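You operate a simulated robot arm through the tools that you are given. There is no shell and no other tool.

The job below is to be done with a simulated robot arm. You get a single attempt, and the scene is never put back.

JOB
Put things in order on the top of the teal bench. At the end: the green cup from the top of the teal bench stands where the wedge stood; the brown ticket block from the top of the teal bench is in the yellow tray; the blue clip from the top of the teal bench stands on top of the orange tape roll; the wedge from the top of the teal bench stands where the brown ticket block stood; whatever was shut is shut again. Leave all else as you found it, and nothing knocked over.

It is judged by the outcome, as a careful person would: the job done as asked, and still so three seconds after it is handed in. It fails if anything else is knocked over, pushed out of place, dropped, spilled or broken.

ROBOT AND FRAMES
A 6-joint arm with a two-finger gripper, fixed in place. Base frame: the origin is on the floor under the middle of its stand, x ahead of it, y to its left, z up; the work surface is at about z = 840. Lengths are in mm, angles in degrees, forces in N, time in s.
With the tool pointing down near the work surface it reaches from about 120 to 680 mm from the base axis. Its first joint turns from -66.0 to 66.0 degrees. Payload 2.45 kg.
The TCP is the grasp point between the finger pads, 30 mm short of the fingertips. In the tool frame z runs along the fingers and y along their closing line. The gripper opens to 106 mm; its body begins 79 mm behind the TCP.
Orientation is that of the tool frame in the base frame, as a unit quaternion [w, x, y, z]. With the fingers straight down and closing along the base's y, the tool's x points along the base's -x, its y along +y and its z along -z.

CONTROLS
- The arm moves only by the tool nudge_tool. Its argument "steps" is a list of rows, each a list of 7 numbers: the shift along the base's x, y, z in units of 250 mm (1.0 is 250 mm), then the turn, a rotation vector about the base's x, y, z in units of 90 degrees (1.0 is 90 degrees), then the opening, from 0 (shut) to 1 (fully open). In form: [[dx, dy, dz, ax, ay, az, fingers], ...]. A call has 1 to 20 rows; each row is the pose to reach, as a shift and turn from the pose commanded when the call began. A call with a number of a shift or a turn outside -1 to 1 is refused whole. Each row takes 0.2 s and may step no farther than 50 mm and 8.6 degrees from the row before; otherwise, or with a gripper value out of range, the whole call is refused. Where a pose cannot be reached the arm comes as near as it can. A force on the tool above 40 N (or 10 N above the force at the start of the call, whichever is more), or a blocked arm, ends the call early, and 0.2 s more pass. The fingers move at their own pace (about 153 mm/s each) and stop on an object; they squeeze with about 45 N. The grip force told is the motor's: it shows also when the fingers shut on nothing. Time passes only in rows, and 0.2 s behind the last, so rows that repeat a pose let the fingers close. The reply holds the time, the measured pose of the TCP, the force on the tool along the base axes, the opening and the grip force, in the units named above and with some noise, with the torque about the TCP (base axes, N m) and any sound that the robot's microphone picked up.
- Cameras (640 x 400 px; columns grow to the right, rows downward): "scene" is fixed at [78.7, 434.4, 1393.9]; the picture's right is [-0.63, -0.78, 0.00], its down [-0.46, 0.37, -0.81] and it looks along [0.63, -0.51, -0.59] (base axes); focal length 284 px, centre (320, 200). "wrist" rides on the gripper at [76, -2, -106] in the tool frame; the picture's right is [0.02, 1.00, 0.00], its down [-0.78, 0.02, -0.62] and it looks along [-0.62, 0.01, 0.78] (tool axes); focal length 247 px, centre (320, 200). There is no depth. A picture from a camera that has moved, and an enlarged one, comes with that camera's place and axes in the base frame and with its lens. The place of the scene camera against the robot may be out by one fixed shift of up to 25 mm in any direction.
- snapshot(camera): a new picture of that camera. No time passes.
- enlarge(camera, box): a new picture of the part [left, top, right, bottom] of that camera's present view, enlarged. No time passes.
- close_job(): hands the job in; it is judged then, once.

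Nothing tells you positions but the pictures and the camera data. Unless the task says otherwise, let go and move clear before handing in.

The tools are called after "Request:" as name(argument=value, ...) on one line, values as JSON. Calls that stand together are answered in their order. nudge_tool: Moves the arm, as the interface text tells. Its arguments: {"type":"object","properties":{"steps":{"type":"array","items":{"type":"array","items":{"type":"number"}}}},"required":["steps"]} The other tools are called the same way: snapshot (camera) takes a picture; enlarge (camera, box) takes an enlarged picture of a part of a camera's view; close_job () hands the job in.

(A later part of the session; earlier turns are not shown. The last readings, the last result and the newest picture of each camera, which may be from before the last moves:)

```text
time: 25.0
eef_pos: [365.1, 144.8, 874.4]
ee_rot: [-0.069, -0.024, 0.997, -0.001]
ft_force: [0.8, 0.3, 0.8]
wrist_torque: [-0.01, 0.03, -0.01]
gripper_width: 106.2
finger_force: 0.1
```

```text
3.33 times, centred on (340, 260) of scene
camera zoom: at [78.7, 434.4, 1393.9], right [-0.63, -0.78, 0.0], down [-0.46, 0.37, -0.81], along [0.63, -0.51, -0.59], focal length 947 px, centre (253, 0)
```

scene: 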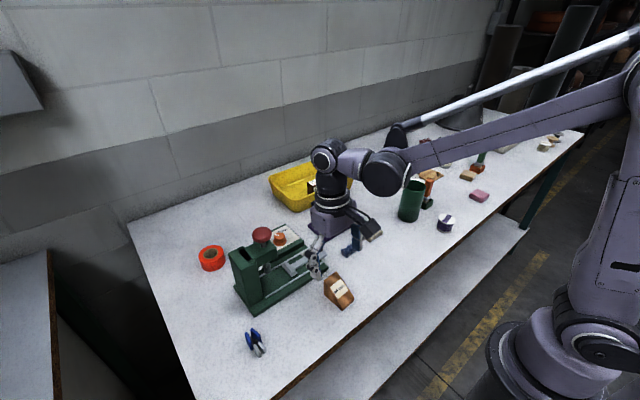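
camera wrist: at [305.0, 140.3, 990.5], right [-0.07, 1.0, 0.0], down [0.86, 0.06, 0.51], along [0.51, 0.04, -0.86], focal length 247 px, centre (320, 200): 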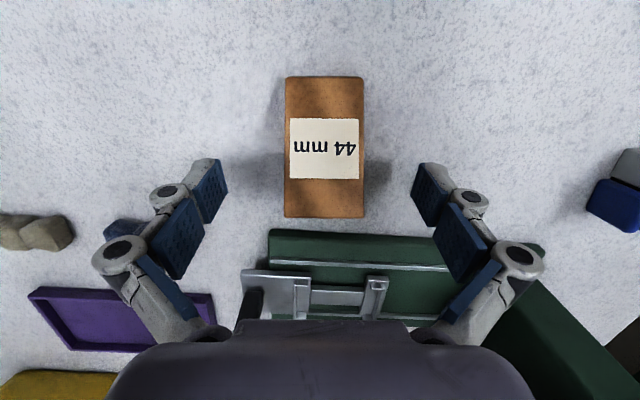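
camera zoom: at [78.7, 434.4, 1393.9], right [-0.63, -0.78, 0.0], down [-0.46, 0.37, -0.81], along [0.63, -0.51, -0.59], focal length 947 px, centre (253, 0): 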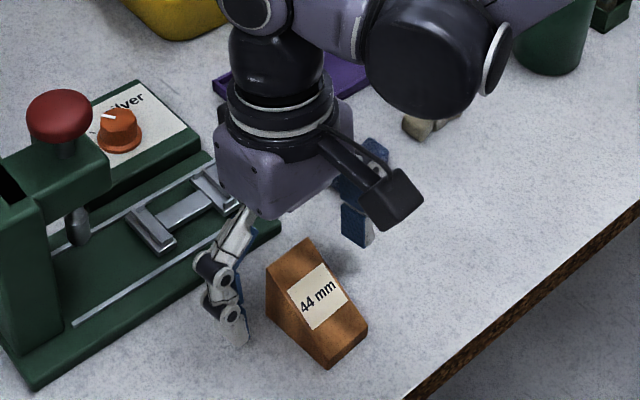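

The wedge sits between the fingers and is about 2 mm off-centre, so I correct and close.

Request:
nudge_tool(steps=[[0, 0.008, 0, 0, 0, 0, 1], [0, 0.008, 0, 0, 0, 0, 0.7], [0, 0.008, 0, 0, 0, 0, 0.45], [0, 0.008, 0, 0, 0, 0, 0.2], [0, 0.008, 0, 0, 0, 0, 0.1], [0, 0.008, 0, 0, 0, 0, 0.1]])

Request:
snapshot(camera="wrist")

Request:
enlarge(camera="scene", box=[280, 200, 400, 320])

```text
time: 26.4
eef_pos: [365.3, 146.7, 874.2]
ee_rot: [-0.069, -0.024, 0.997, -0.002]
ft_force: [0.6, 0.3, 1.7]
wrist_torque: [-0.03, 0.02, 0.03]
gripper_width: 38.9
finger_force: 44.9
```

```text
taken
camera wrist: at [304.9, 142.6, 990.2], right [-0.07, 1.0, 0.0], down [0.86, 0.06, 0.51], along [0.51, 0.04, -0.86], focal length 247 px, centre (320, 200)
```

wrist: 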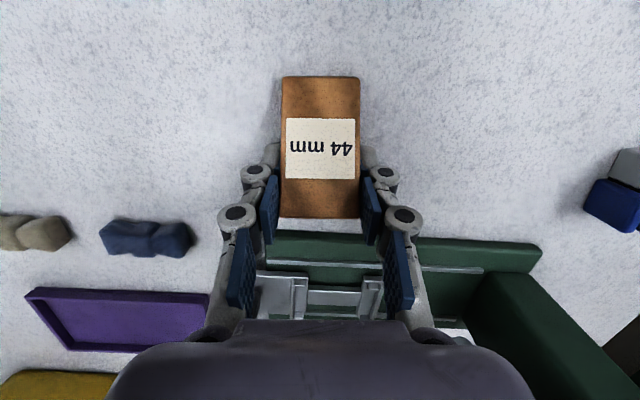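

```text
3.33 times, centred on (340, 260) of scene
camera zoom: at [78.6, 434.4, 1393.9], right [-0.63, -0.78, 0.0], down [-0.46, 0.37, -0.81], along [0.63, -0.51, -0.59], focal length 947 px, centre (253, 0)
```

zoom: 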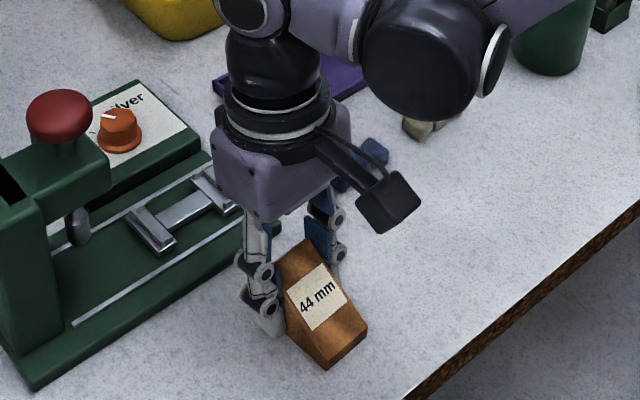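

Gripped at 38.9 mm. I lift slowly and verify.

Request:
nudge_tool(steps=[[0, 0, 0.01, 0, 0, 0, 0.1], [0, 0, 0.02, 0, 0, 0, 0.1], [0, 0, 0.035, 0, 0, 0, 0.1], [0, 0, 0.05, 0, 0, 0, 0.1], [0, 0, 0.065, 0, 0, 0, 0.1], [0, 0, 0.08, 0, 0, 0, 0.1], [0, 0, 0.08, 0, 0, 0, 0.1]])

Request:
snapshot(camera="wrist")

Request:
enlarge(camera="scene", box=[280, 200, 400, 320])

```text
time: 28.0
eef_pos: [366.4, 146.0, 894.4]
ee_rot: [-0.069, -0.025, 0.997, -0.002]
ft_force: [0.6, 0.3, -1.0]
wrist_torque: [0.04, 0.0, 0.04]
gripper_width: 38.7
finger_force: 45.2
```

```text
taken
camera wrist: at [304.7, 141.6, 1010.4], right [-0.07, 1.0, 0.0], down [0.86, 0.06, 0.51], along [0.51, 0.04, -0.86], focal length 247 px, centre (320, 200)
```

wrist: 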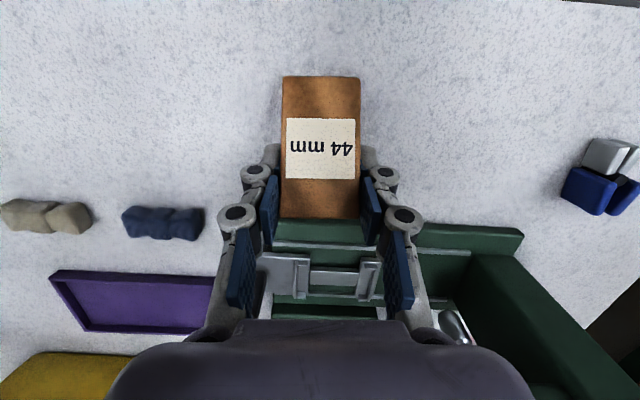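

```text
3.33 times, centred on (340, 260) of scene
camera zoom: at [78.7, 434.4, 1393.9], right [-0.63, -0.78, 0.0], down [-0.46, 0.37, -0.81], along [0.63, -0.51, -0.59], focal length 947 px, centre (253, 0)
```

zoom: 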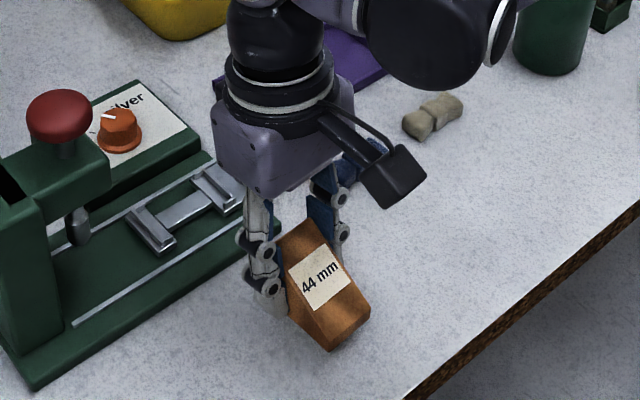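

The wedge is held securely. I raise it and carry it toward the block's old spot (546.5, -215), high above everything.

Request:
nudge_tool(steps=[[0, 0, 0.1, 0, 0, 0, 0.1], [0, 0, 0.25, 0, 0, 0, 0.1], [0, 0, 0.44, 0, 0, 0, 0.1], [0.08, -0.146, 0.44, 0, 0, 0, 0.1], [0.16, -0.292, 0.44, 0, 0, 0, 0.1], [0.24, -0.438, 0.44, 0, 0, 0, 0.1], [0.32, -0.584, 0.44, 0, 0, 0, 0.1], [0.4, -0.73, 0.44, 0, 0, 0, 0.1]])

Request:
nudge_tool(steps=[[0.08, -0.145, 0, 0, 0, -0.018, 0.1], [0.16, -0.29, 0, 0, 0, -0.036, 0.1], [0.24, -0.434, 0, 0, 0, -0.054, 0.1], [0.32, -0.579, 0, 0, 0, -0.072, 0.1], [0.398, -0.723, 0, 0, 0, -0.089, 0.1], [0.398, -0.723, 0, 0, 0, -0.089, 0.1]])

Request:
snapshot(camera="wrist")

Request:
snapshot(camera="scene")

```text
time: 29.8
eef_pos: [465.3, -34.2, 1005.3]
ee_rot: [-0.069, -0.024, 0.997, -0.002]
ft_force: [0.1, 0.5, -0.8]
wrist_torque: [0.01, 0.0, -0.01]
gripper_width: 38.6
finger_force: 45.4
```

```text
time: 31.2
eef_pos: [566.4, -218.1, 1002.8]
ee_rot: [-0.069, 0.045, 0.997, 0.004]
ft_force: [0.2, 0.1, -0.4]
wrist_torque: [0.0, 0.0, 0.01]
gripper_width: 38.5
finger_force: 44.8
```

```text
taken
camera wrist: at [506.3, -213.2, 1118.8], right [0.07, 1.0, 0.0], down [0.86, -0.06, 0.51], along [0.51, -0.03, -0.86], focal length 247 px, centre (320, 200)
```

wrist: 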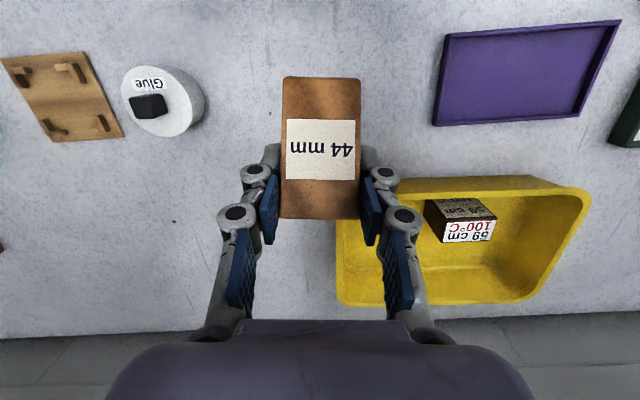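

```text
taken
```

scene: 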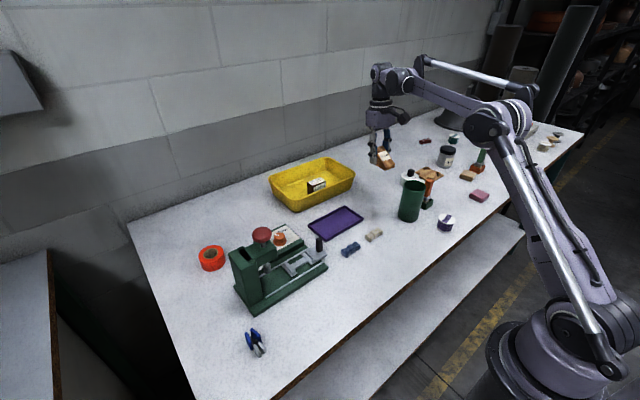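

The wedge hangs over the vacated spot with the cup, glue pot and tray all clear. I lower it, slowly at the end.

Request:
nudge_tool(steps=[[-0.003, 0.004, -0.12, 0, 0, 0, 0.1], [-0.003, 0.004, -0.25, 0, 0, 0, 0.1], [-0.003, 0.004, -0.36, 0, 0, 0, 0.1], [-0.003, 0.004, -0.44, 0, 0, 0, 0.1], [-0.003, 0.004, -0.48, 0, 0, 0, 0.1], [-0.003, 0.004, -0.5, 0, 0, 0, 0.1], [-0.003, 0.004, -0.51, 0, 0, 0, 0.1], [-0.003, 0.004, -0.517, 0, 0, 0, 0.1], [-0.003, 0.004, -0.517, 0, 0, 0, 0.1]])

Request:
snapshot(camera="wrist")

Request:
enlarge(camera="scene", box=[340, 110, 460, 230])

```text
time: 33.2
eef_pos: [564.4, -216.1, 875.3]
ee_rot: [-0.07, 0.045, 0.997, 0.003]
ft_force: [0.4, -0.3, -0.4]
wrist_torque: [0.02, -0.01, 0.0]
gripper_width: 38.6
finger_force: 44.8
```

```text
taken
camera wrist: at [503.2, -211.1, 991.2], right [0.07, 1.0, 0.0], down [0.86, -0.06, 0.51], along [0.51, -0.03, -0.86], focal length 247 px, centre (320, 200)
```

wrist: 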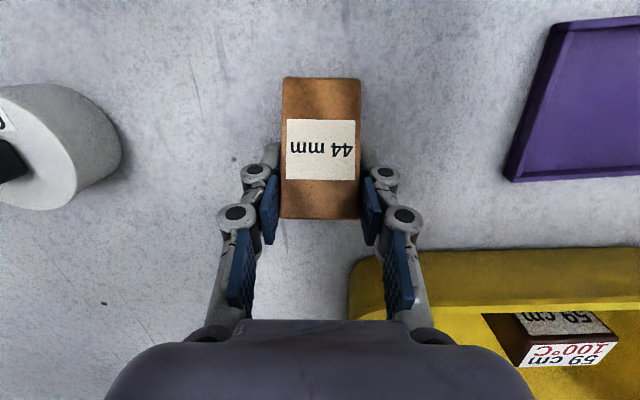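

```text
3.33 times, centred on (400, 170) of scene
camera zoom: at [78.7, 434.4, 1393.9], right [-0.63, -0.78, 0.0], down [-0.46, 0.37, -0.81], along [0.63, -0.51, -0.59], focal length 947 px, centre (53, 300)
```

zoom: 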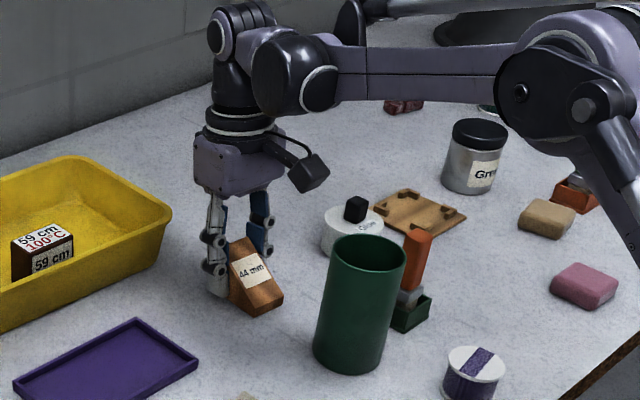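

No contact is felt yet at 875, so I take very small further steps down.

Request:
nudge_tool(steps=[[0, 0, -0.003, 0, 0, 0, 0.1], [0, 0, -0.006, 0, 0, 0, 0.1], [0, 0, -0.006, 0, 0, 0, 0.1]])

```text
time: 34.0
eef_pos: [562.9, -216.2, 874.0]
ee_rot: [-0.069, 0.045, 0.997, 0.003]
ft_force: [0.0, 1.3, -0.6]
wrist_torque: [0.0, -0.02, -0.02]
gripper_width: 38.6
finger_force: 45.5
```

Request:
nudge_tool(steps=[[0, 0, -0.003, 0, 0, 0, 0.1], [0, 0, -0.006, 0, 0, 0, 0.1], [0, 0, -0.006, 0, 0, 0, 0.1]])

```text
time: 34.8
eef_pos: [564.1, -215.5, 873.0]
ee_rot: [-0.069, 0.045, 0.997, 0.002]
ft_force: [6.5, -4.6, 29.1]
wrist_torque: [-0.06, 0.39, 0.02]
gripper_width: 38.9
finger_force: 44.8
```

Firm contact is made. I ease up a touch, open, and rise straight along the finger direction.

Request:
nudge_tool(steps=[[0, 0, 0.003, 0, 0, 0, 0.1], [0, 0, 0.003, 0, 0, 0, 0.45], [0, 0, 0.003, 0, 0, 0, 0.6], [0, 0, 0.003, 0, 0, 0, 0.8], [0, 0, 0.003, 0, 0, 0, 0.8]])

Request:
snapshot(camera="wrist")

```text
time: 36.0
eef_pos: [563.6, -215.4, 873.0]
ee_rot: [-0.069, 0.045, 0.997, 0.003]
ft_force: [-0.5, -0.4, 0.0]
wrist_torque: [0.01, 0.01, 0.02]
gripper_width: 84.8
finger_force: 0.0
```

```text
taken
camera wrist: at [502.8, -211.1, 989.3], right [0.07, 1.0, 0.0], down [0.86, -0.06, 0.51], along [0.51, -0.03, -0.86], focal length 247 px, centre (320, 200)
```

wrist: 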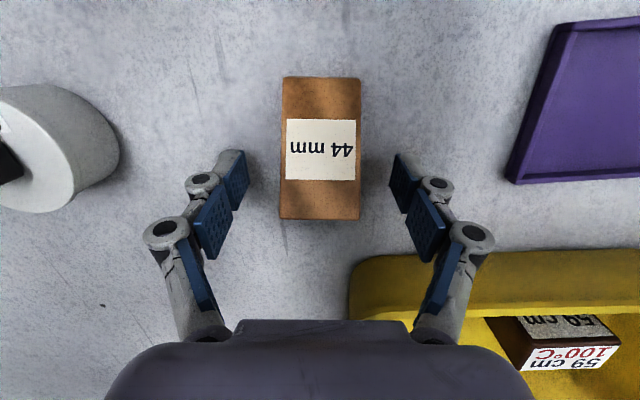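

The wedge stands at about (545, -213), upright on the block's old spot. I rise clear and go look at the cup and the stamp next to it from above.

Request:
nudge_tool(steps=[[0, 0, 0.06, 0, 0, 0, 0.8], [0, 0, 0.2, 0, 0, 0, 0.8], [0, 0, 0.38, 0, 0, 0, 0.8], [0, 0, 0.56, 0, 0, 0, 0.8], [-0.13, 0, 0.62, -0.001, -0.022, 0.014, 0.8], [-0.27, 0, 0.68, -0.002, -0.045, 0.028, 0.8], [-0.41, 0, 0.74, -0.003, -0.067, 0.042, 0.8], [-0.55, 0, 0.748, -0.0039, -0.089, 0.055, 0.8], [-0.55, 0, 0.748, -0.0039, -0.089, 0.055, 0.8]])

Request:
snapshot(camera="wrist")

Request:
enlarge(camera="wrist", box=[200, 40, 400, 180])

Request:
enlarge(camera="scene", box=[340, 110, 460, 230])

```text
time: 38.0
eef_pos: [424.3, -216.4, 1059.6]
ee_rot: [0.001, 0.002, 1.0, 0.0]
ft_force: [-0.1, 1.3, -0.3]
wrist_torque: [0.01, 0.03, 0.0]
gripper_width: 84.8
finger_force: 0.0
```

```text
taken
camera wrist: at [348.7, -217.7, 1165.9], right [-0.02, 1.0, 0.0], down [0.78, 0.01, 0.62], along [0.62, 0.01, -0.78], focal length 247 px, centre (320, 200)
```

wrist: 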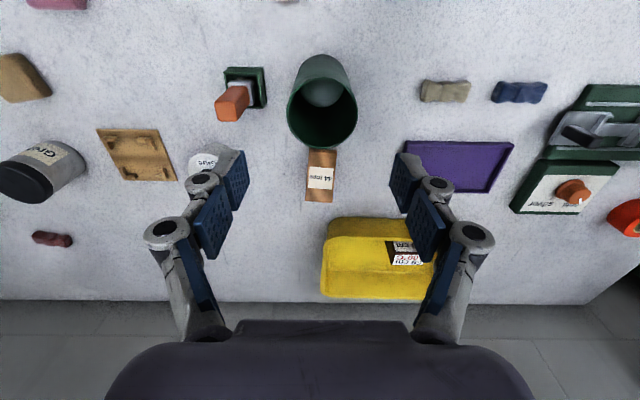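

```text
2.86 times, centred on (300, 110) of wrist
camera zoom: at [348.7, -217.7, 1165.9], right [-0.02, 1.0, 0.0], down [0.78, 0.01, 0.62], along [0.62, 0.01, -0.78], focal length 706 px, centre (377, 457)
```

zoom: 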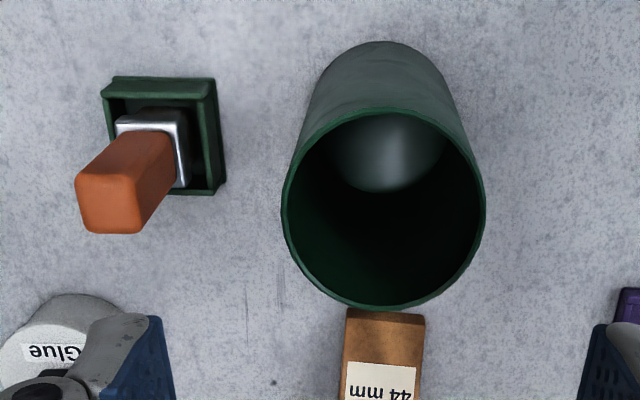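

```text
3.33 times, centred on (400, 170) of scene
camera zoom: at [78.6, 434.4, 1393.9], right [-0.63, -0.78, 0.0], down [-0.46, 0.37, -0.81], along [0.63, -0.51, -0.59], focal length 947 px, centre (53, 300)
```

zoom: 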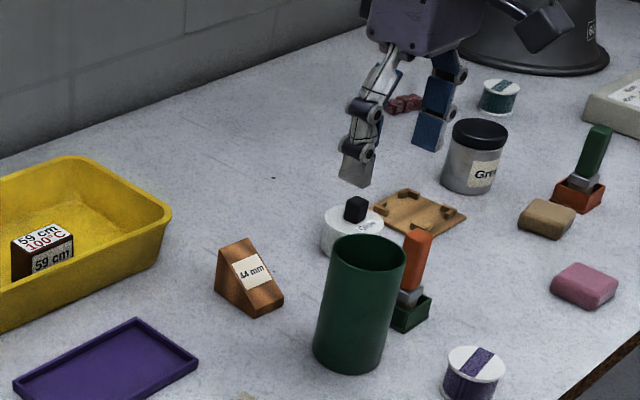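

The cup is centred at about (425, -214.5). The stamp's base edge is at y≈-280 and its handle is at y≈-295 with its top at z≈935. An opening of about 80 mm fits between, so I descend partway and check.

Request:
nudge_tool(steps=[[0, 0.006, -0.1, 0, 0, 0, 0.75], [0, 0.006, -0.2, 0, 0, 0, 0.75], [0, 0.006, -0.3, 0, 0, 0, 0.75], [0, 0.006, -0.38, 0, 0, 0, 0.75], [0, 0.006, -0.38, 0, 0, 0, 0.75]])

Request:
snapshot(camera="wrist")

Request:
enlarge(camera="scene", box=[350, 110, 470, 230])

```text
time: 39.2
eef_pos: [425.7, -213.4, 963.8]
ee_rot: [0.0, 0.002, 1.0, 0.0]
ft_force: [-0.6, 1.2, -0.3]
wrist_torque: [-0.01, 0.01, -0.01]
gripper_width: 79.4
finger_force: 0.0
```

```text
taken
camera wrist: at [349.0, -215.1, 1070.9], right [-0.02, 1.0, 0.0], down [0.78, 0.01, 0.62], along [0.62, 0.01, -0.78], focal length 247 px, centre (320, 200)
```

wrist: 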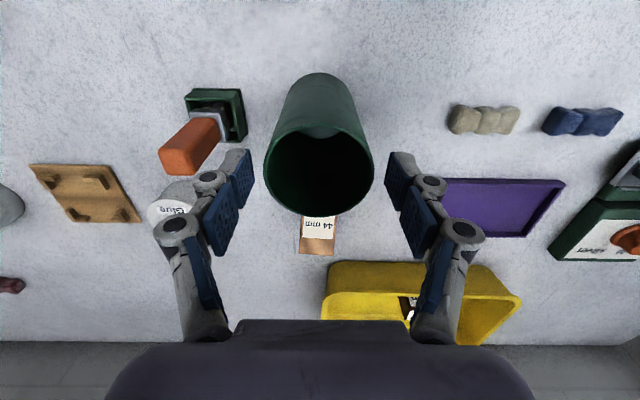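

```text
3.33 times, centred on (410, 170) of scene
camera zoom: at [78.7, 434.4, 1393.9], right [-0.63, -0.78, 0.0], down [-0.46, 0.37, -0.81], along [0.63, -0.51, -0.59], focal length 947 px, centre (20, 300)
```

zoom: 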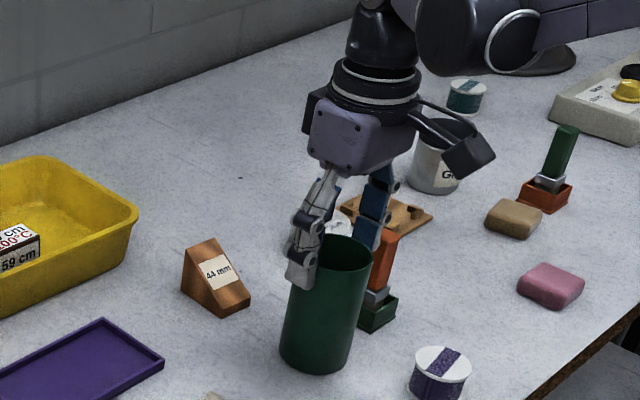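

The cup is centred between the fingers and the left finger clears the stamp. I continue down to z≈918.

Request:
nudge_tool(steps=[[0, 0, -0.05, 0, 0, 0, 0.75], [0, 0, -0.1, 0, 0, 0, 0.75], [0, 0, -0.15, 0, 0, 0, 0.75], [0, 0, -0.184, 0, 0, 0, 0.75], [0, 0, -0.184, 0, 0, 0, 0.75]])

Request:
snapshot(camera="wrist")

Request:
enlarge(camera="scene", box=[350, 110, 470, 230])

```text
time: 40.4
eef_pos: [426.6, -215.1, 920.9]
ee_rot: [0.001, 0.002, 1.0, -0.001]
ft_force: [-0.5, 0.2, 0.2]
wrist_torque: [-0.01, -0.01, 0.02]
gripper_width: 79.6
finger_force: 0.0
```

```text
taken
camera wrist: at [350.2, -215.0, 1026.3], right [-0.02, 1.0, 0.0], down [0.78, 0.01, 0.62], along [0.62, 0.01, -0.78], focal length 247 px, centre (320, 200)
```

wrist: 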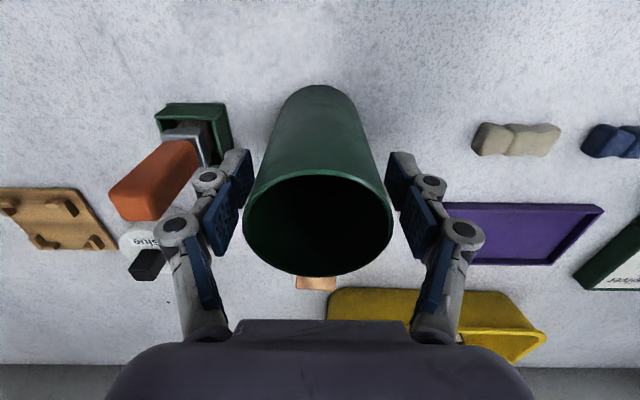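

```text
3.33 times, centred on (410, 170) of scene
camera zoom: at [78.7, 434.4, 1393.9], right [-0.63, -0.78, 0.0], down [-0.46, 0.37, -0.81], along [0.63, -0.51, -0.59], focal length 947 px, centre (20, 300)
```

zoom: 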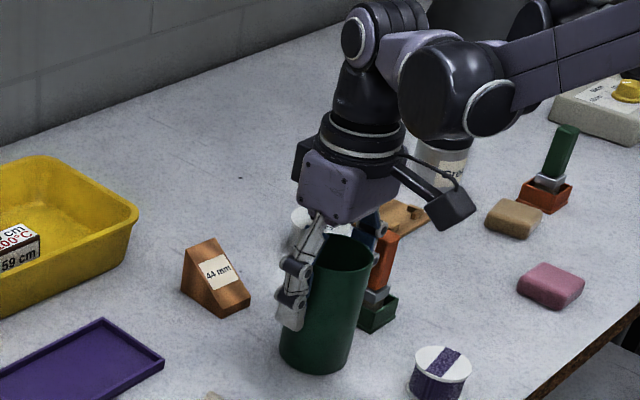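

Aligned and clear. I close gently in small opening steps.

Request:
nudge_tool(steps=[[0, 0, 0, 0, 0, 0, 0.68], [0, 0, 0, 0, 0, 0, 0.63], [0, 0, 0, 0, 0, 0, 0.6], [0, 0, 0, 0, 0, 0, 0.57], [0, 0, 0, 0, 0, 0, 0.5], [0, 0, 0, 0, 0, 0, 0.4], [0, 0, 0, 0, 0, 0, 0.4]])

Request:
snapshot(camera="wrist")

Request:
enlarge(camera="scene", box=[350, 110, 470, 230])

```text
time: 42.0
eef_pos: [426.5, -214.3, 919.7]
ee_rot: [0.001, 0.002, 1.0, 0.0]
ft_force: [0.6, -1.3, 8.2]
wrist_torque: [-0.09, 0.02, 0.02]
gripper_width: 60.8
finger_force: 45.6
```

```text
taken
camera wrist: at [350.2, -215.0, 1026.6], right [-0.02, 1.0, 0.0], down [0.78, 0.01, 0.62], along [0.62, 0.01, -0.78], focal length 247 px, centre (320, 200)
```

wrist: 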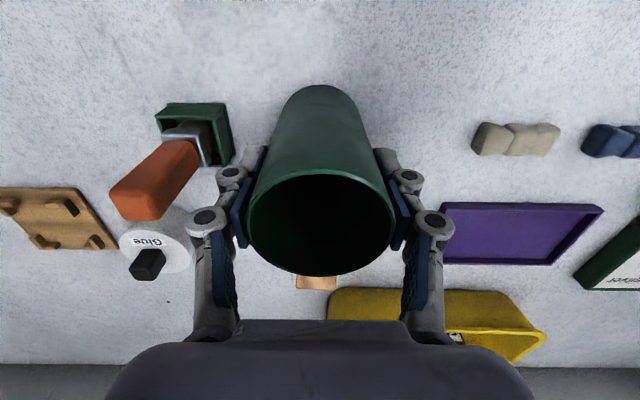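

```text
3.33 times, centred on (410, 170) of scene
camera zoom: at [78.6, 434.4, 1393.9], right [-0.63, -0.78, 0.0], down [-0.46, 0.37, -0.81], along [0.63, -0.51, -0.59], focal length 947 px, centre (20, 300)
```

zoom: 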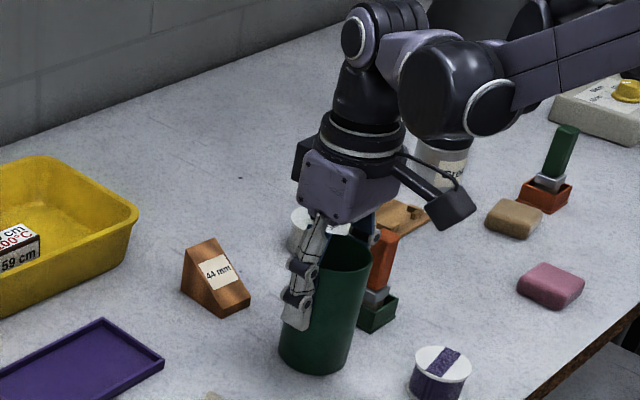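

Gripped at 60.8 mm. I lift the cup very slowly and check.

Request:
nudge_tool(steps=[[0, 0, 0.006, 0, 0, 0, 0.4], [0, 0, 0.014, 0, 0, 0, 0.4], [0, 0, 0.024, 0, 0, 0, 0.4], [0, 0, 0.036, 0, 0, 0, 0.4], [0, 0, 0.05, 0, 0, 0, 0.4], [0, 0, 0.062, 0, 0, 0, 0.4], [0, 0, 0.07, 0, 0, 0, 0.4], [0, 0, 0.07, 0, 0, 0, 0.4]])

Request:
snapshot(camera="wrist")

Request:
enlarge(camera="scene", box=[350, 110, 470, 230])

```text
time: 43.8
eef_pos: [426.9, -213.7, 936.1]
ee_rot: [0.0, 0.002, 1.0, 0.0]
ft_force: [-0.5, 0.3, -1.0]
wrist_torque: [0.0, 0.0, 0.01]
gripper_width: 60.8
finger_force: 44.8
```

```text
taken
camera wrist: at [350.3, -215.1, 1043.8], right [-0.02, 1.0, 0.0], down [0.78, 0.01, 0.62], along [0.62, 0.01, -0.78], focal length 247 px, centre (320, 200)
```

wrist: 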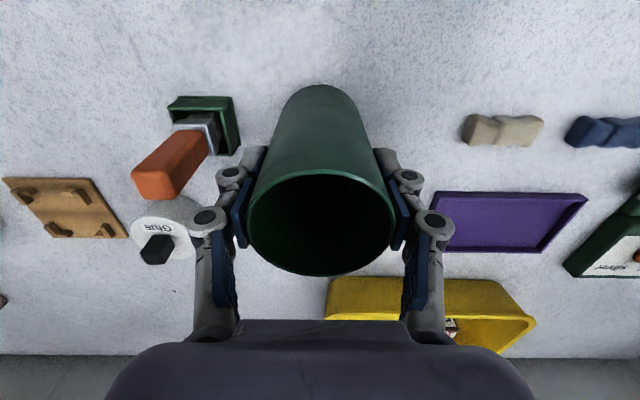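

```text
3.33 times, centred on (410, 170) of scene
camera zoom: at [78.7, 434.4, 1393.9], right [-0.63, -0.78, 0.0], down [-0.46, 0.37, -0.81], along [0.63, -0.51, -0.59], focal length 947 px, centre (20, 300)
```

zoom: 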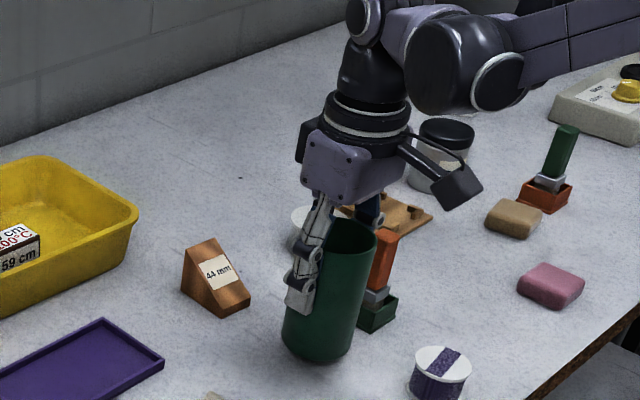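

The cup is held level. I raise it a bit more and carry it with smooth, gentle steps toward the wedge's old spot.

Request:
nudge_tool(steps=[[0, 0, 0.03, 0, 0, 0, 0.4], [0, 0, 0.07, 0, 0, 0, 0.4], [0, 0, 0.115, 0, 0, 0, 0.4], [0, 0, 0.155, 0, 0, 0, 0.4], [0, 0, 0.18, 0, 0, 0, 0.4], [-0.005, 0.023, 0.18, 0, 0, 0, 0.4], [-0.014, 0.062, 0.18, 0, 0, 0, 0.4], [-0.026, 0.117, 0.18, 0, 0, 0, 0.4], [-0.043, 0.195, 0.18, 0, 0, 0, 0.4], [-0.064, 0.289, 0.18, 0, 0, 0, 0.4], [-0.087, 0.39, 0.18, 0, 0, 0, 0.4], [-0.109, 0.492, 0.18, 0, 0, 0, 0.4], [-0.128, 0.578, 0.18, 0, 0, 0, 0.4], [-0.143, 0.644, 0.18, 0, 0, 0, 0.4], [-0.154, 0.691, 0.18, 0, 0, 0, 0.4], [-0.159, 0.714, 0.18, 0, 0, 0, 0.4], [-0.161, 0.722, 0.18, 0, 0, 0, 0.4]])

Request:
snapshot(camera="scene")

```text
time: 47.4
eef_pos: [386.7, -34.6, 982.8]
ee_rot: [0.001, 0.002, 1.0, 0.0]
ft_force: [0.0, -0.6, -0.7]
wrist_torque: [0.01, 0.02, 0.01]
gripper_width: 61.0
finger_force: 45.0
```

```text
taken
```

scene: 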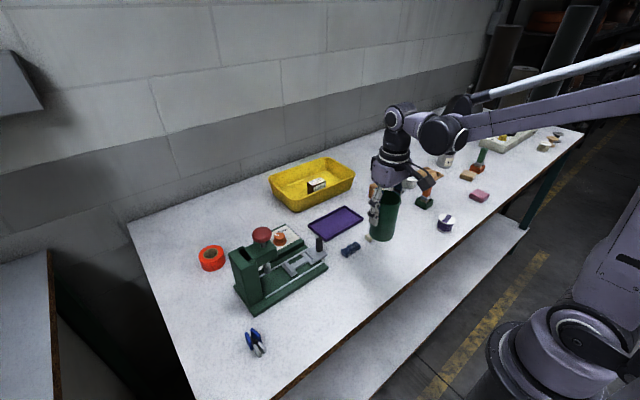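

Halfway there and level. I continue to above the wedge's old spot (346.5, 146).

Request:
nudge_tool(steps=[[-0.005, 0.023, 0, 0, 0, 0, 0.4], [-0.014, 0.062, 0, 0, 0, 0, 0.4], [-0.026, 0.117, 0, 0, 0, 0, 0.4], [-0.043, 0.195, 0, 0, 0, 0, 0.4], [-0.063, 0.289, 0, 0, 0, 0, 0.4], [-0.085, 0.39, 0, 0, 0, 0, 0.4], [-0.107, 0.492, 0, 0, 0, 0, 0.4], [-0.126, 0.578, 0, 0, 0, 0, 0.4], [-0.14, 0.644, 0, 0, 0, 0, 0.4], [-0.15, 0.69, 0, 0, 0, 0, 0.4], [-0.155, 0.713, 0, 0, 0, 0, 0.4], [-0.157, 0.721, 0, 0, 0, 0, 0.4], [-0.157, 0.721, 0, 0, 0, 0, 0.4]])

Request:
snapshot(camera="scene")

Request:
snapshot(camera="wrist")

```text
time: 50.2
eef_pos: [346.6, 146.1, 979.7]
ee_rot: [0.0, 0.002, 1.0, 0.0]
ft_force: [0.4, -0.2, -1.5]
wrist_torque: [0.03, -0.01, -0.02]
gripper_width: 61.0
finger_force: 44.8
```

```text
taken
```

scene: 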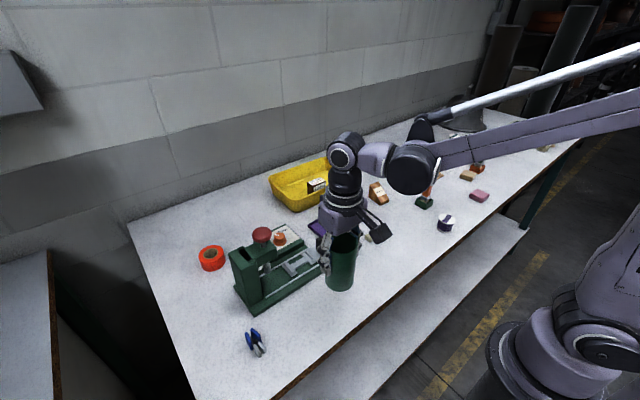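

```text
taken
camera wrist: at [270.3, 145.7, 1087.2], right [-0.02, 1.0, 0.0], down [0.78, 0.01, 0.62], along [0.62, 0.01, -0.78], focal length 247 px, centre (320, 200)
```

wrist: 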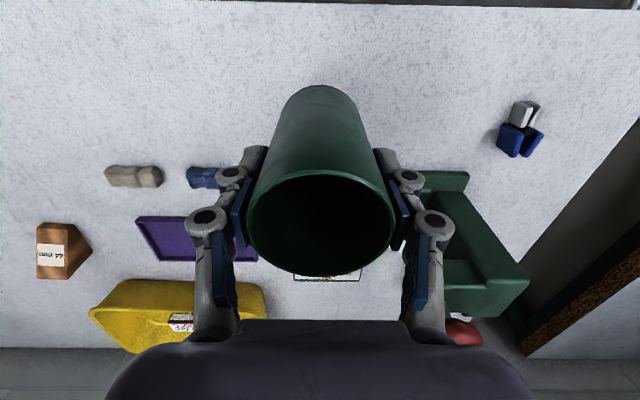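

The cup is over the wedge's old spot. I lower it gently.

Request:
nudge_tool(steps=[[0, 0, -0.02, 0, 0, 0, 0.4], [0, 0, -0.06, 0, 0, 0, 0.4], [0, 0, -0.1, 0, 0, 0, 0.4], [0, 0, -0.14, 0, 0, 0, 0.4], [0, 0, -0.175, 0, 0, 0, 0.4], [0, 0, -0.205, 0, 0, 0, 0.4], [0, 0, -0.222, 0, 0, 0, 0.4], [0, 0, -0.232, 0, 0, 0, 0.4], [0, 0, -0.236, 0, 0, 0, 0.4], [0, 0, -0.236, 0, 0, 0, 0.4]])

Request:
nudge_tool(steps=[[0, 0, -0.004, 0, 0, 0, 0.4], [0, 0, -0.008, 0, 0, 0, 0.4], [0, 0, -0.008, 0, 0, 0, 0.4]])

```text
time: 52.4
eef_pos: [346.5, 147.6, 923.6]
ee_rot: [0.001, 0.001, 1.0, 0.0]
ft_force: [0.6, -0.5, -1.1]
wrist_torque: [-0.02, 0.01, 0.03]
gripper_width: 61.0
finger_force: 45.0
```

```text
time: 53.2
eef_pos: [347.2, 146.3, 919.8]
ee_rot: [0.002, 0.001, 1.0, 0.0]
ft_force: [0.7, 0.1, -1.5]
wrist_torque: [0.0, 0.02, -0.05]
gripper_width: 61.3
finger_force: 44.8
```

No contact yet, so I continue in sub-millimetre steps.

Request:
nudge_tool(steps=[[0, 0, -0.003, 0, 0, 0, 0.4], [0, 0, -0.005, 0, 0, 0, 0.4], [0, 0, -0.005, 0, 0, 0, 0.4]])

Request:
enlarge(camera="scene", box=[290, 190, 400, 310])

```text
time: 54.0
eef_pos: [347.4, 144.6, 920.5]
ee_rot: [0.001, 0.002, 1.0, 0.0]
ft_force: [-3.8, 1.2, 31.0]
wrist_torque: [0.09, 0.2, 0.03]
gripper_width: 61.3
finger_force: 45.6
```

```text
3.33 times, centred on (345, 250) of scene
camera zoom: at [78.2, 434.3, 1393.9], right [-0.63, -0.78, 0.0], down [-0.46, 0.37, -0.81], along [0.63, -0.51, -0.59], focal length 947 px, centre (237, 33)
```

zoom: 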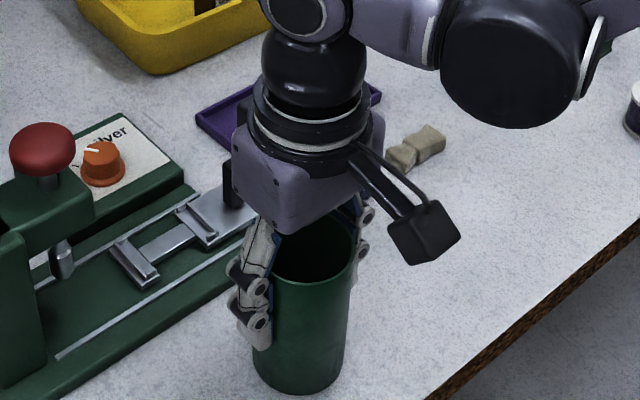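

The cup is on the bench. I ease up the pressure and open slowly.

Request:
nudge_tool(steps=[[0, 0, 0.003, 0, 0, 0, 0.4], [0, 0, 0.003, 0, 0, 0, 0.59], [0, 0, 0.003, 0, 0, 0, 0.62], [0, 0, 0.003, 0, 0, 0, 0.66], [0, 0, 0.003, 0, 0, 0, 0.72], [0, 0, 0.003, 0, 0, 0, 0.8], [0, 0, 0.003, 0, 0, 0, 0.8]])

Request:
snapshot(camera="wrist")

```text
time: 55.6
eef_pos: [347.3, 146.1, 920.7]
ee_rot: [0.0, 0.002, 1.0, -0.001]
ft_force: [0.5, 0.7, 0.3]
wrist_torque: [0.03, 0.01, 0.0]
gripper_width: 84.7
finger_force: 0.1
```

```text
taken
camera wrist: at [270.8, 145.3, 1026.6], right [-0.02, 1.0, 0.0], down [0.78, 0.01, 0.62], along [0.62, 0.01, -0.78], focal length 247 px, centre (320, 200)
```

wrist: 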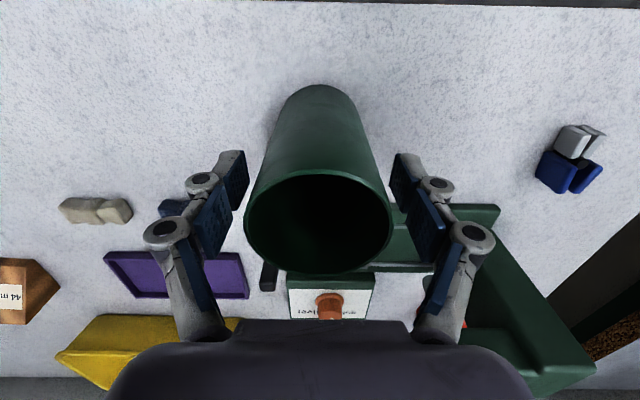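

The cup stands on the wedge's old spot. I rise clear and move to view the clip and the tape roll.

Request:
nudge_tool(steps=[[0, 0, 0.04, 0, 0, 0, 0.8], [0, 0, 0.14, 0, 0, 0, 0.8], [0, 0, 0.3, 0, 0, 0, 0.8], [0, 0, 0.48, 0, 0, 0, 0.8], [0, 0, 0.64, 0, 0, 0, 0.8], [-0.08, 0.16, 0.64, 0, 0, 0, 0.8], [-0.16, 0.32, 0.64, 0, 0, 0, 0.8], [-0.24, 0.48, 0.64, 0, 0, 0, 0.8], [-0.32, 0.64, 0.64, 0, 0, 0, 0.8], [-0.388, 0.776, 0.64, 0, 0, 0, 0.8], [-0.388, 0.776, 0.64, 0, 0, 0, 0.8]])

Request:
snapshot(camera="wrist")

Request:
snapshot(camera="scene")

```text
time: 58.0
eef_pos: [249.9, 341.6, 1083.1]
ee_rot: [0.0, 0.003, 1.0, 0.0]
ft_force: [-0.1, -0.6, 0.2]
wrist_torque: [-0.01, 0.04, 0.02]
gripper_width: 84.6
finger_force: 0.0
```

```text
taken
camera wrist: at [172.6, 340.0, 1188.3], right [-0.02, 1.0, 0.0], down [0.78, 0.01, 0.62], along [0.62, 0.01, -0.78], focal length 247 px, centre (320, 200)
```

wrist: 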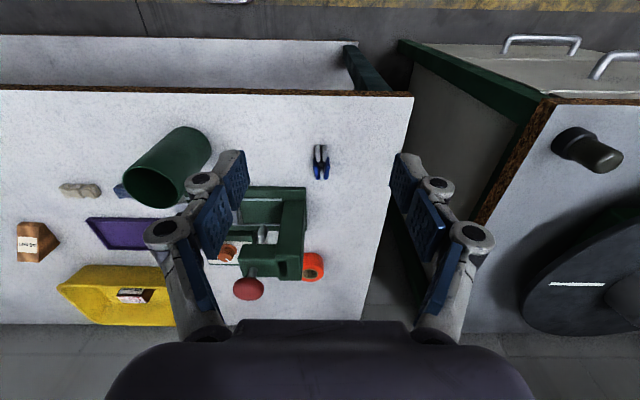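

```text
taken
```

scene: 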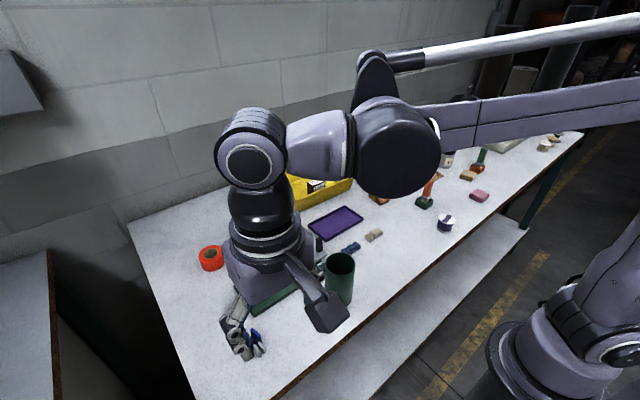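

Request:
enlarge(camera="wrist", box=[270, 110, 370, 210])

Request:
enlarge(camera="wrist", box=[200, 170, 360, 310])

Request:
enlarge(camera="wrist", box=[100, 110, 240, 220])

```text
4.00 times, centred on (320, 160) of wrist
camera zoom: at [172.6, 340.0, 1188.3], right [-0.02, 1.0, 0.0], down [0.78, 0.01, 0.62], along [0.62, 0.01, -0.78], focal length 988 px, centre (320, 360)
```

zoom: 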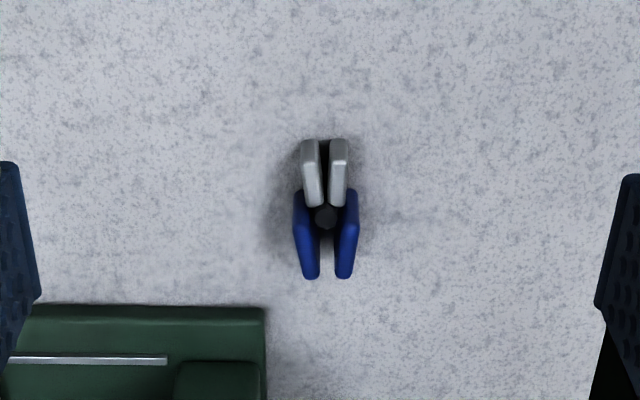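

```text
2.86 times, centred on (280, 240) of wrist
camera zoom: at [172.6, 340.0, 1188.3], right [-0.02, 1.0, 0.0], down [0.78, 0.01, 0.62], along [0.62, 0.01, -0.78], focal length 706 px, centre (434, 86)
```

zoom: 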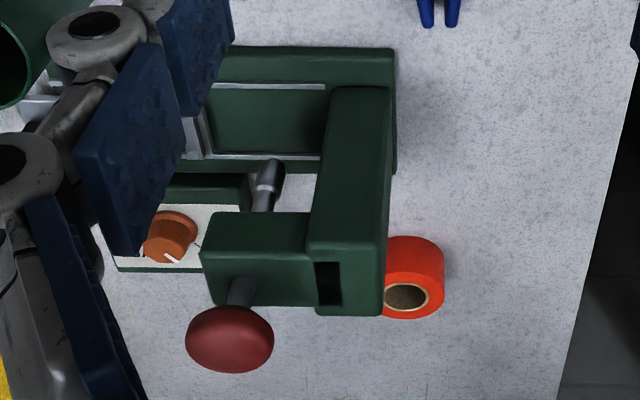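

```text
3.64 times, centred on (170, 165) of wrist
camera zoom: at [172.6, 340.0, 1188.3], right [-0.02, 1.0, 0.0], down [0.78, 0.01, 0.62], along [0.62, 0.01, -0.78], focal length 898 px, centre (866, 327)
```

zoom: 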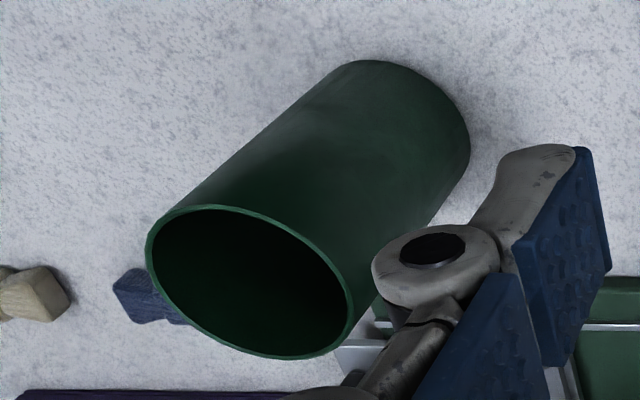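

I see the clip near (366, 345) with its blue handles toward +x, and the tape roll behind the machine near (620, 327). I'll get a closer look at the clip.

Request:
nudge_tool(steps=[[0.06, 0.004, -0.12, 0, 0, 0, 1], [0.12, 0.008, -0.26, 0, 0, 0, 1], [0.18, 0.012, -0.4, 0, 0, 0, 1], [0.2, 0.014, -0.5, 0, 0, 0, 1], [0.2, 0.014, -0.5, 0, 0, 0, 1]])

Request:
snapshot(camera="wrist")

Request:
enlarge(camera="wrist", box=[260, 110, 380, 210])

Request:
enlarge(camera="scene", box=[220, 300, 300, 370])

```text
time: 59.2
eef_pos: [300.1, 342.9, 960.3]
ee_rot: [0.001, 0.001, 1.0, -0.001]
ft_force: [-0.2, 0.4, 0.0]
wrist_torque: [-0.03, 0.0, 0.01]
gripper_width: 105.8
finger_force: 0.1
```

```text
taken
camera wrist: at [223.3, 342.5, 1066.3], right [-0.02, 1.0, 0.0], down [0.78, 0.01, 0.62], along [0.62, 0.01, -0.78], focal length 247 px, centre (320, 200)
```

wrist: 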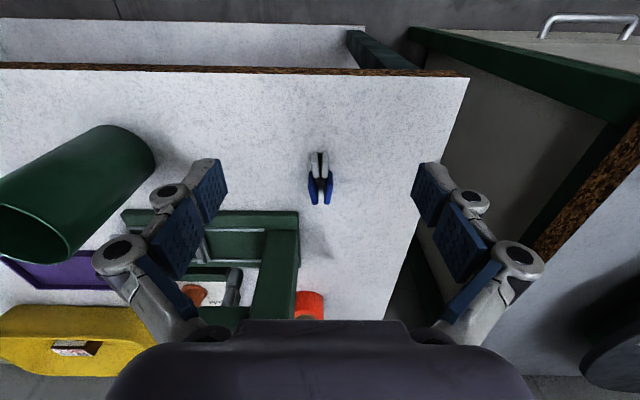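

```text
4.00 times, centred on (320, 160) of wrist
camera zoom: at [223.3, 342.5, 1066.3], right [-0.02, 1.0, 0.0], down [0.78, 0.01, 0.62], along [0.62, 0.01, -0.78], focal length 988 px, centre (320, 360)
```

zoom: 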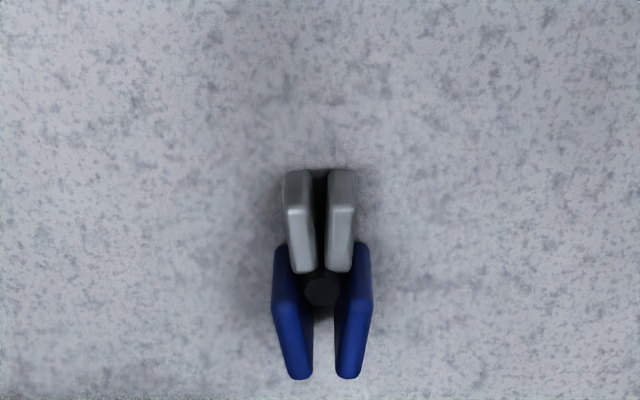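

```text
5.71 times, centred on (260, 335) of scene
camera zoom: at [78.7, 434.4, 1393.9], right [-0.63, -0.78, 0.0], down [-0.46, 0.37, -0.81], along [0.63, -0.51, -0.59], focal length 1623 px, centre (663, -571)
```

zoom: 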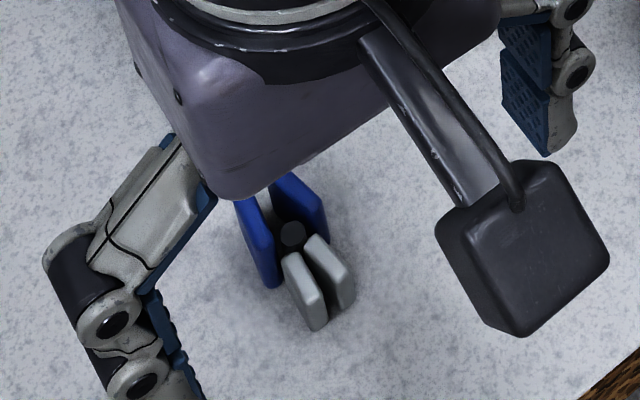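

The clip is about 45 mm long (x 342–387), at most 25 mm wide and about 28 mm tall, centred near y=345. Before grasping I'll look at the tape roll from above to locate it well.

Request:
nudge_tool(steps=[[0, 0, 0.15, 0, 0, 0, 1], [0, 0, 0.32, 0, 0, 0, 1], [0.05, 0, 0.48, 0, 0, 0, 1], [0.2, -0.01, 0.56, 0, 0, 0, 1], [0.38, -0.03, 0.58, 0, 0, 0, 1], [0.55, -0.045, 0.58, 0, 0, 0, 1], [0.64, -0.052, 0.58, 0, 0, 0, 1], [0.64, -0.052, 0.58, 0, 0, 0, 1]])

Request:
snapshot(camera="wrist")

Request:
enlarge(camera="wrist", box=[230, 130, 390, 260])

Request:
snapshot(camera="scene")

```text
time: 61.0
eef_pos: [458.6, 327.3, 1102.5]
ee_rot: [0.001, 0.002, 1.0, -0.001]
ft_force: [0.0, 0.0, 0.1]
wrist_torque: [0.03, 0.01, -0.02]
gripper_width: 106.2
finger_force: 0.0
```

```text
taken
camera wrist: at [381.3, 327.3, 1208.7], right [-0.02, 1.0, 0.0], down [0.78, 0.01, 0.62], along [0.62, 0.01, -0.78], focal length 247 px, centre (320, 200)
```

wrist: 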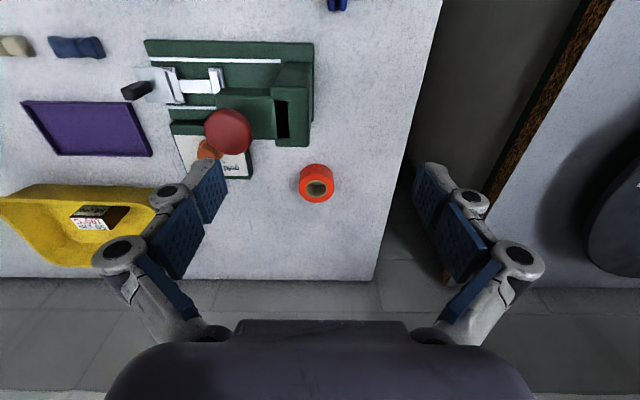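

```text
3.08 times, centred on (310, 195) of wrist
camera zoom: at [381.3, 327.3, 1208.7], right [-0.02, 1.0, 0.0], down [0.78, 0.01, 0.62], along [0.62, 0.01, -0.78], focal length 760 px, centre (351, 215)
```

zoom: 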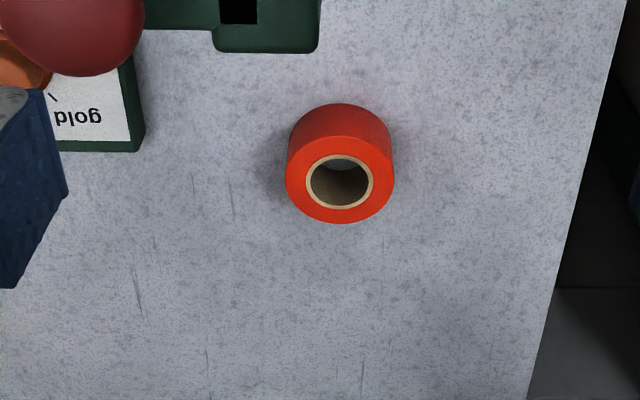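

```text
taken
```

scene: 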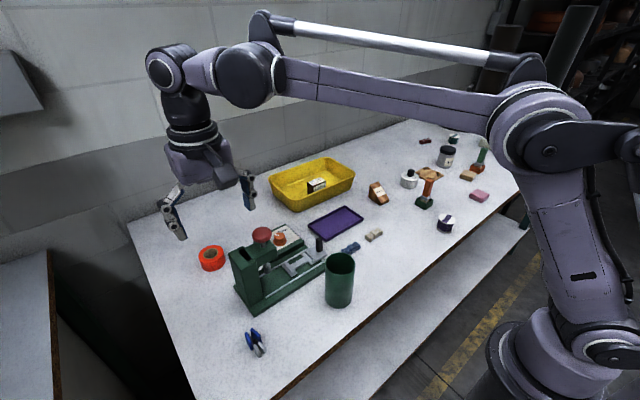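

The tape roll is centred at about (625, 325) with its top at z≈872, an outer diameter of 60 and a hole of 37. I'll take another unobstructed look at the clip from the scene camera, and at the whole layout.

Request:
enlarge(camera="scene", box=[236, 318, 280, 362])

Request:
enlarge(camera="scene", box=[190, 220, 360, 320])

Request:
enlarge(camera="scene", box=[140, 0, 300, 260])

```text
9.09 times, centred on (258, 340) of scene
camera zoom: at [78.7, 434.4, 1393.9], right [-0.63, -0.78, 0.0], down [-0.46, 0.37, -0.81], along [0.63, -0.51, -0.59], focal length 2582 px, centre (884, -1073)
```

zoom: 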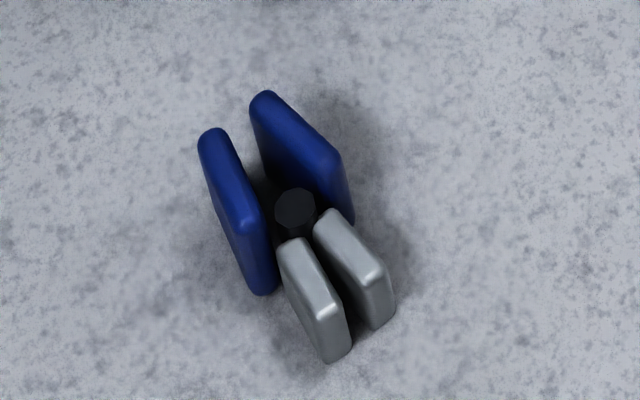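

```text
3.76 times, centred on (275, 270) of scene
camera zoom: at [78.7, 434.4, 1393.9], right [-0.63, -0.78, 0.0], down [-0.46, 0.37, -0.81], along [0.63, -0.51, -0.59], focal length 1069 px, centre (489, -64)
```

zoom: 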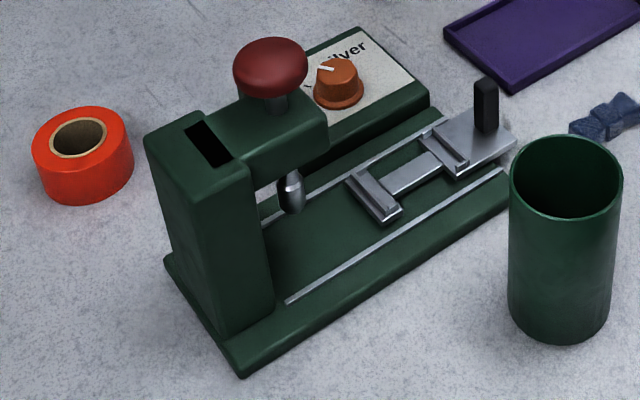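

```text
1.54 times, centred on (220, 130) of scene
camera zoom: at [78.7, 434.4, 1393.9], right [-0.63, -0.78, 0.0], down [-0.46, 0.37, -0.81], along [0.63, -0.51, -0.59], focal length 437 px, centre (474, 308)
```

zoom: 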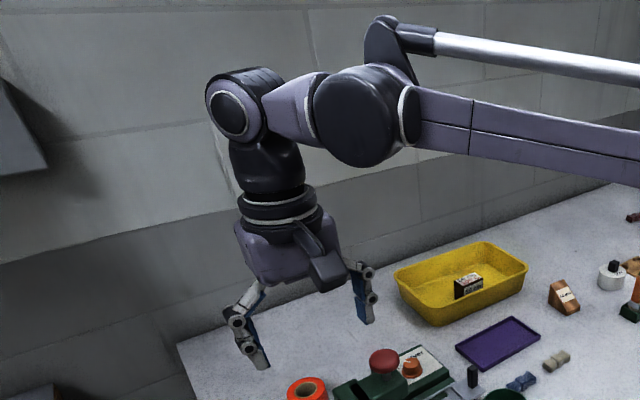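

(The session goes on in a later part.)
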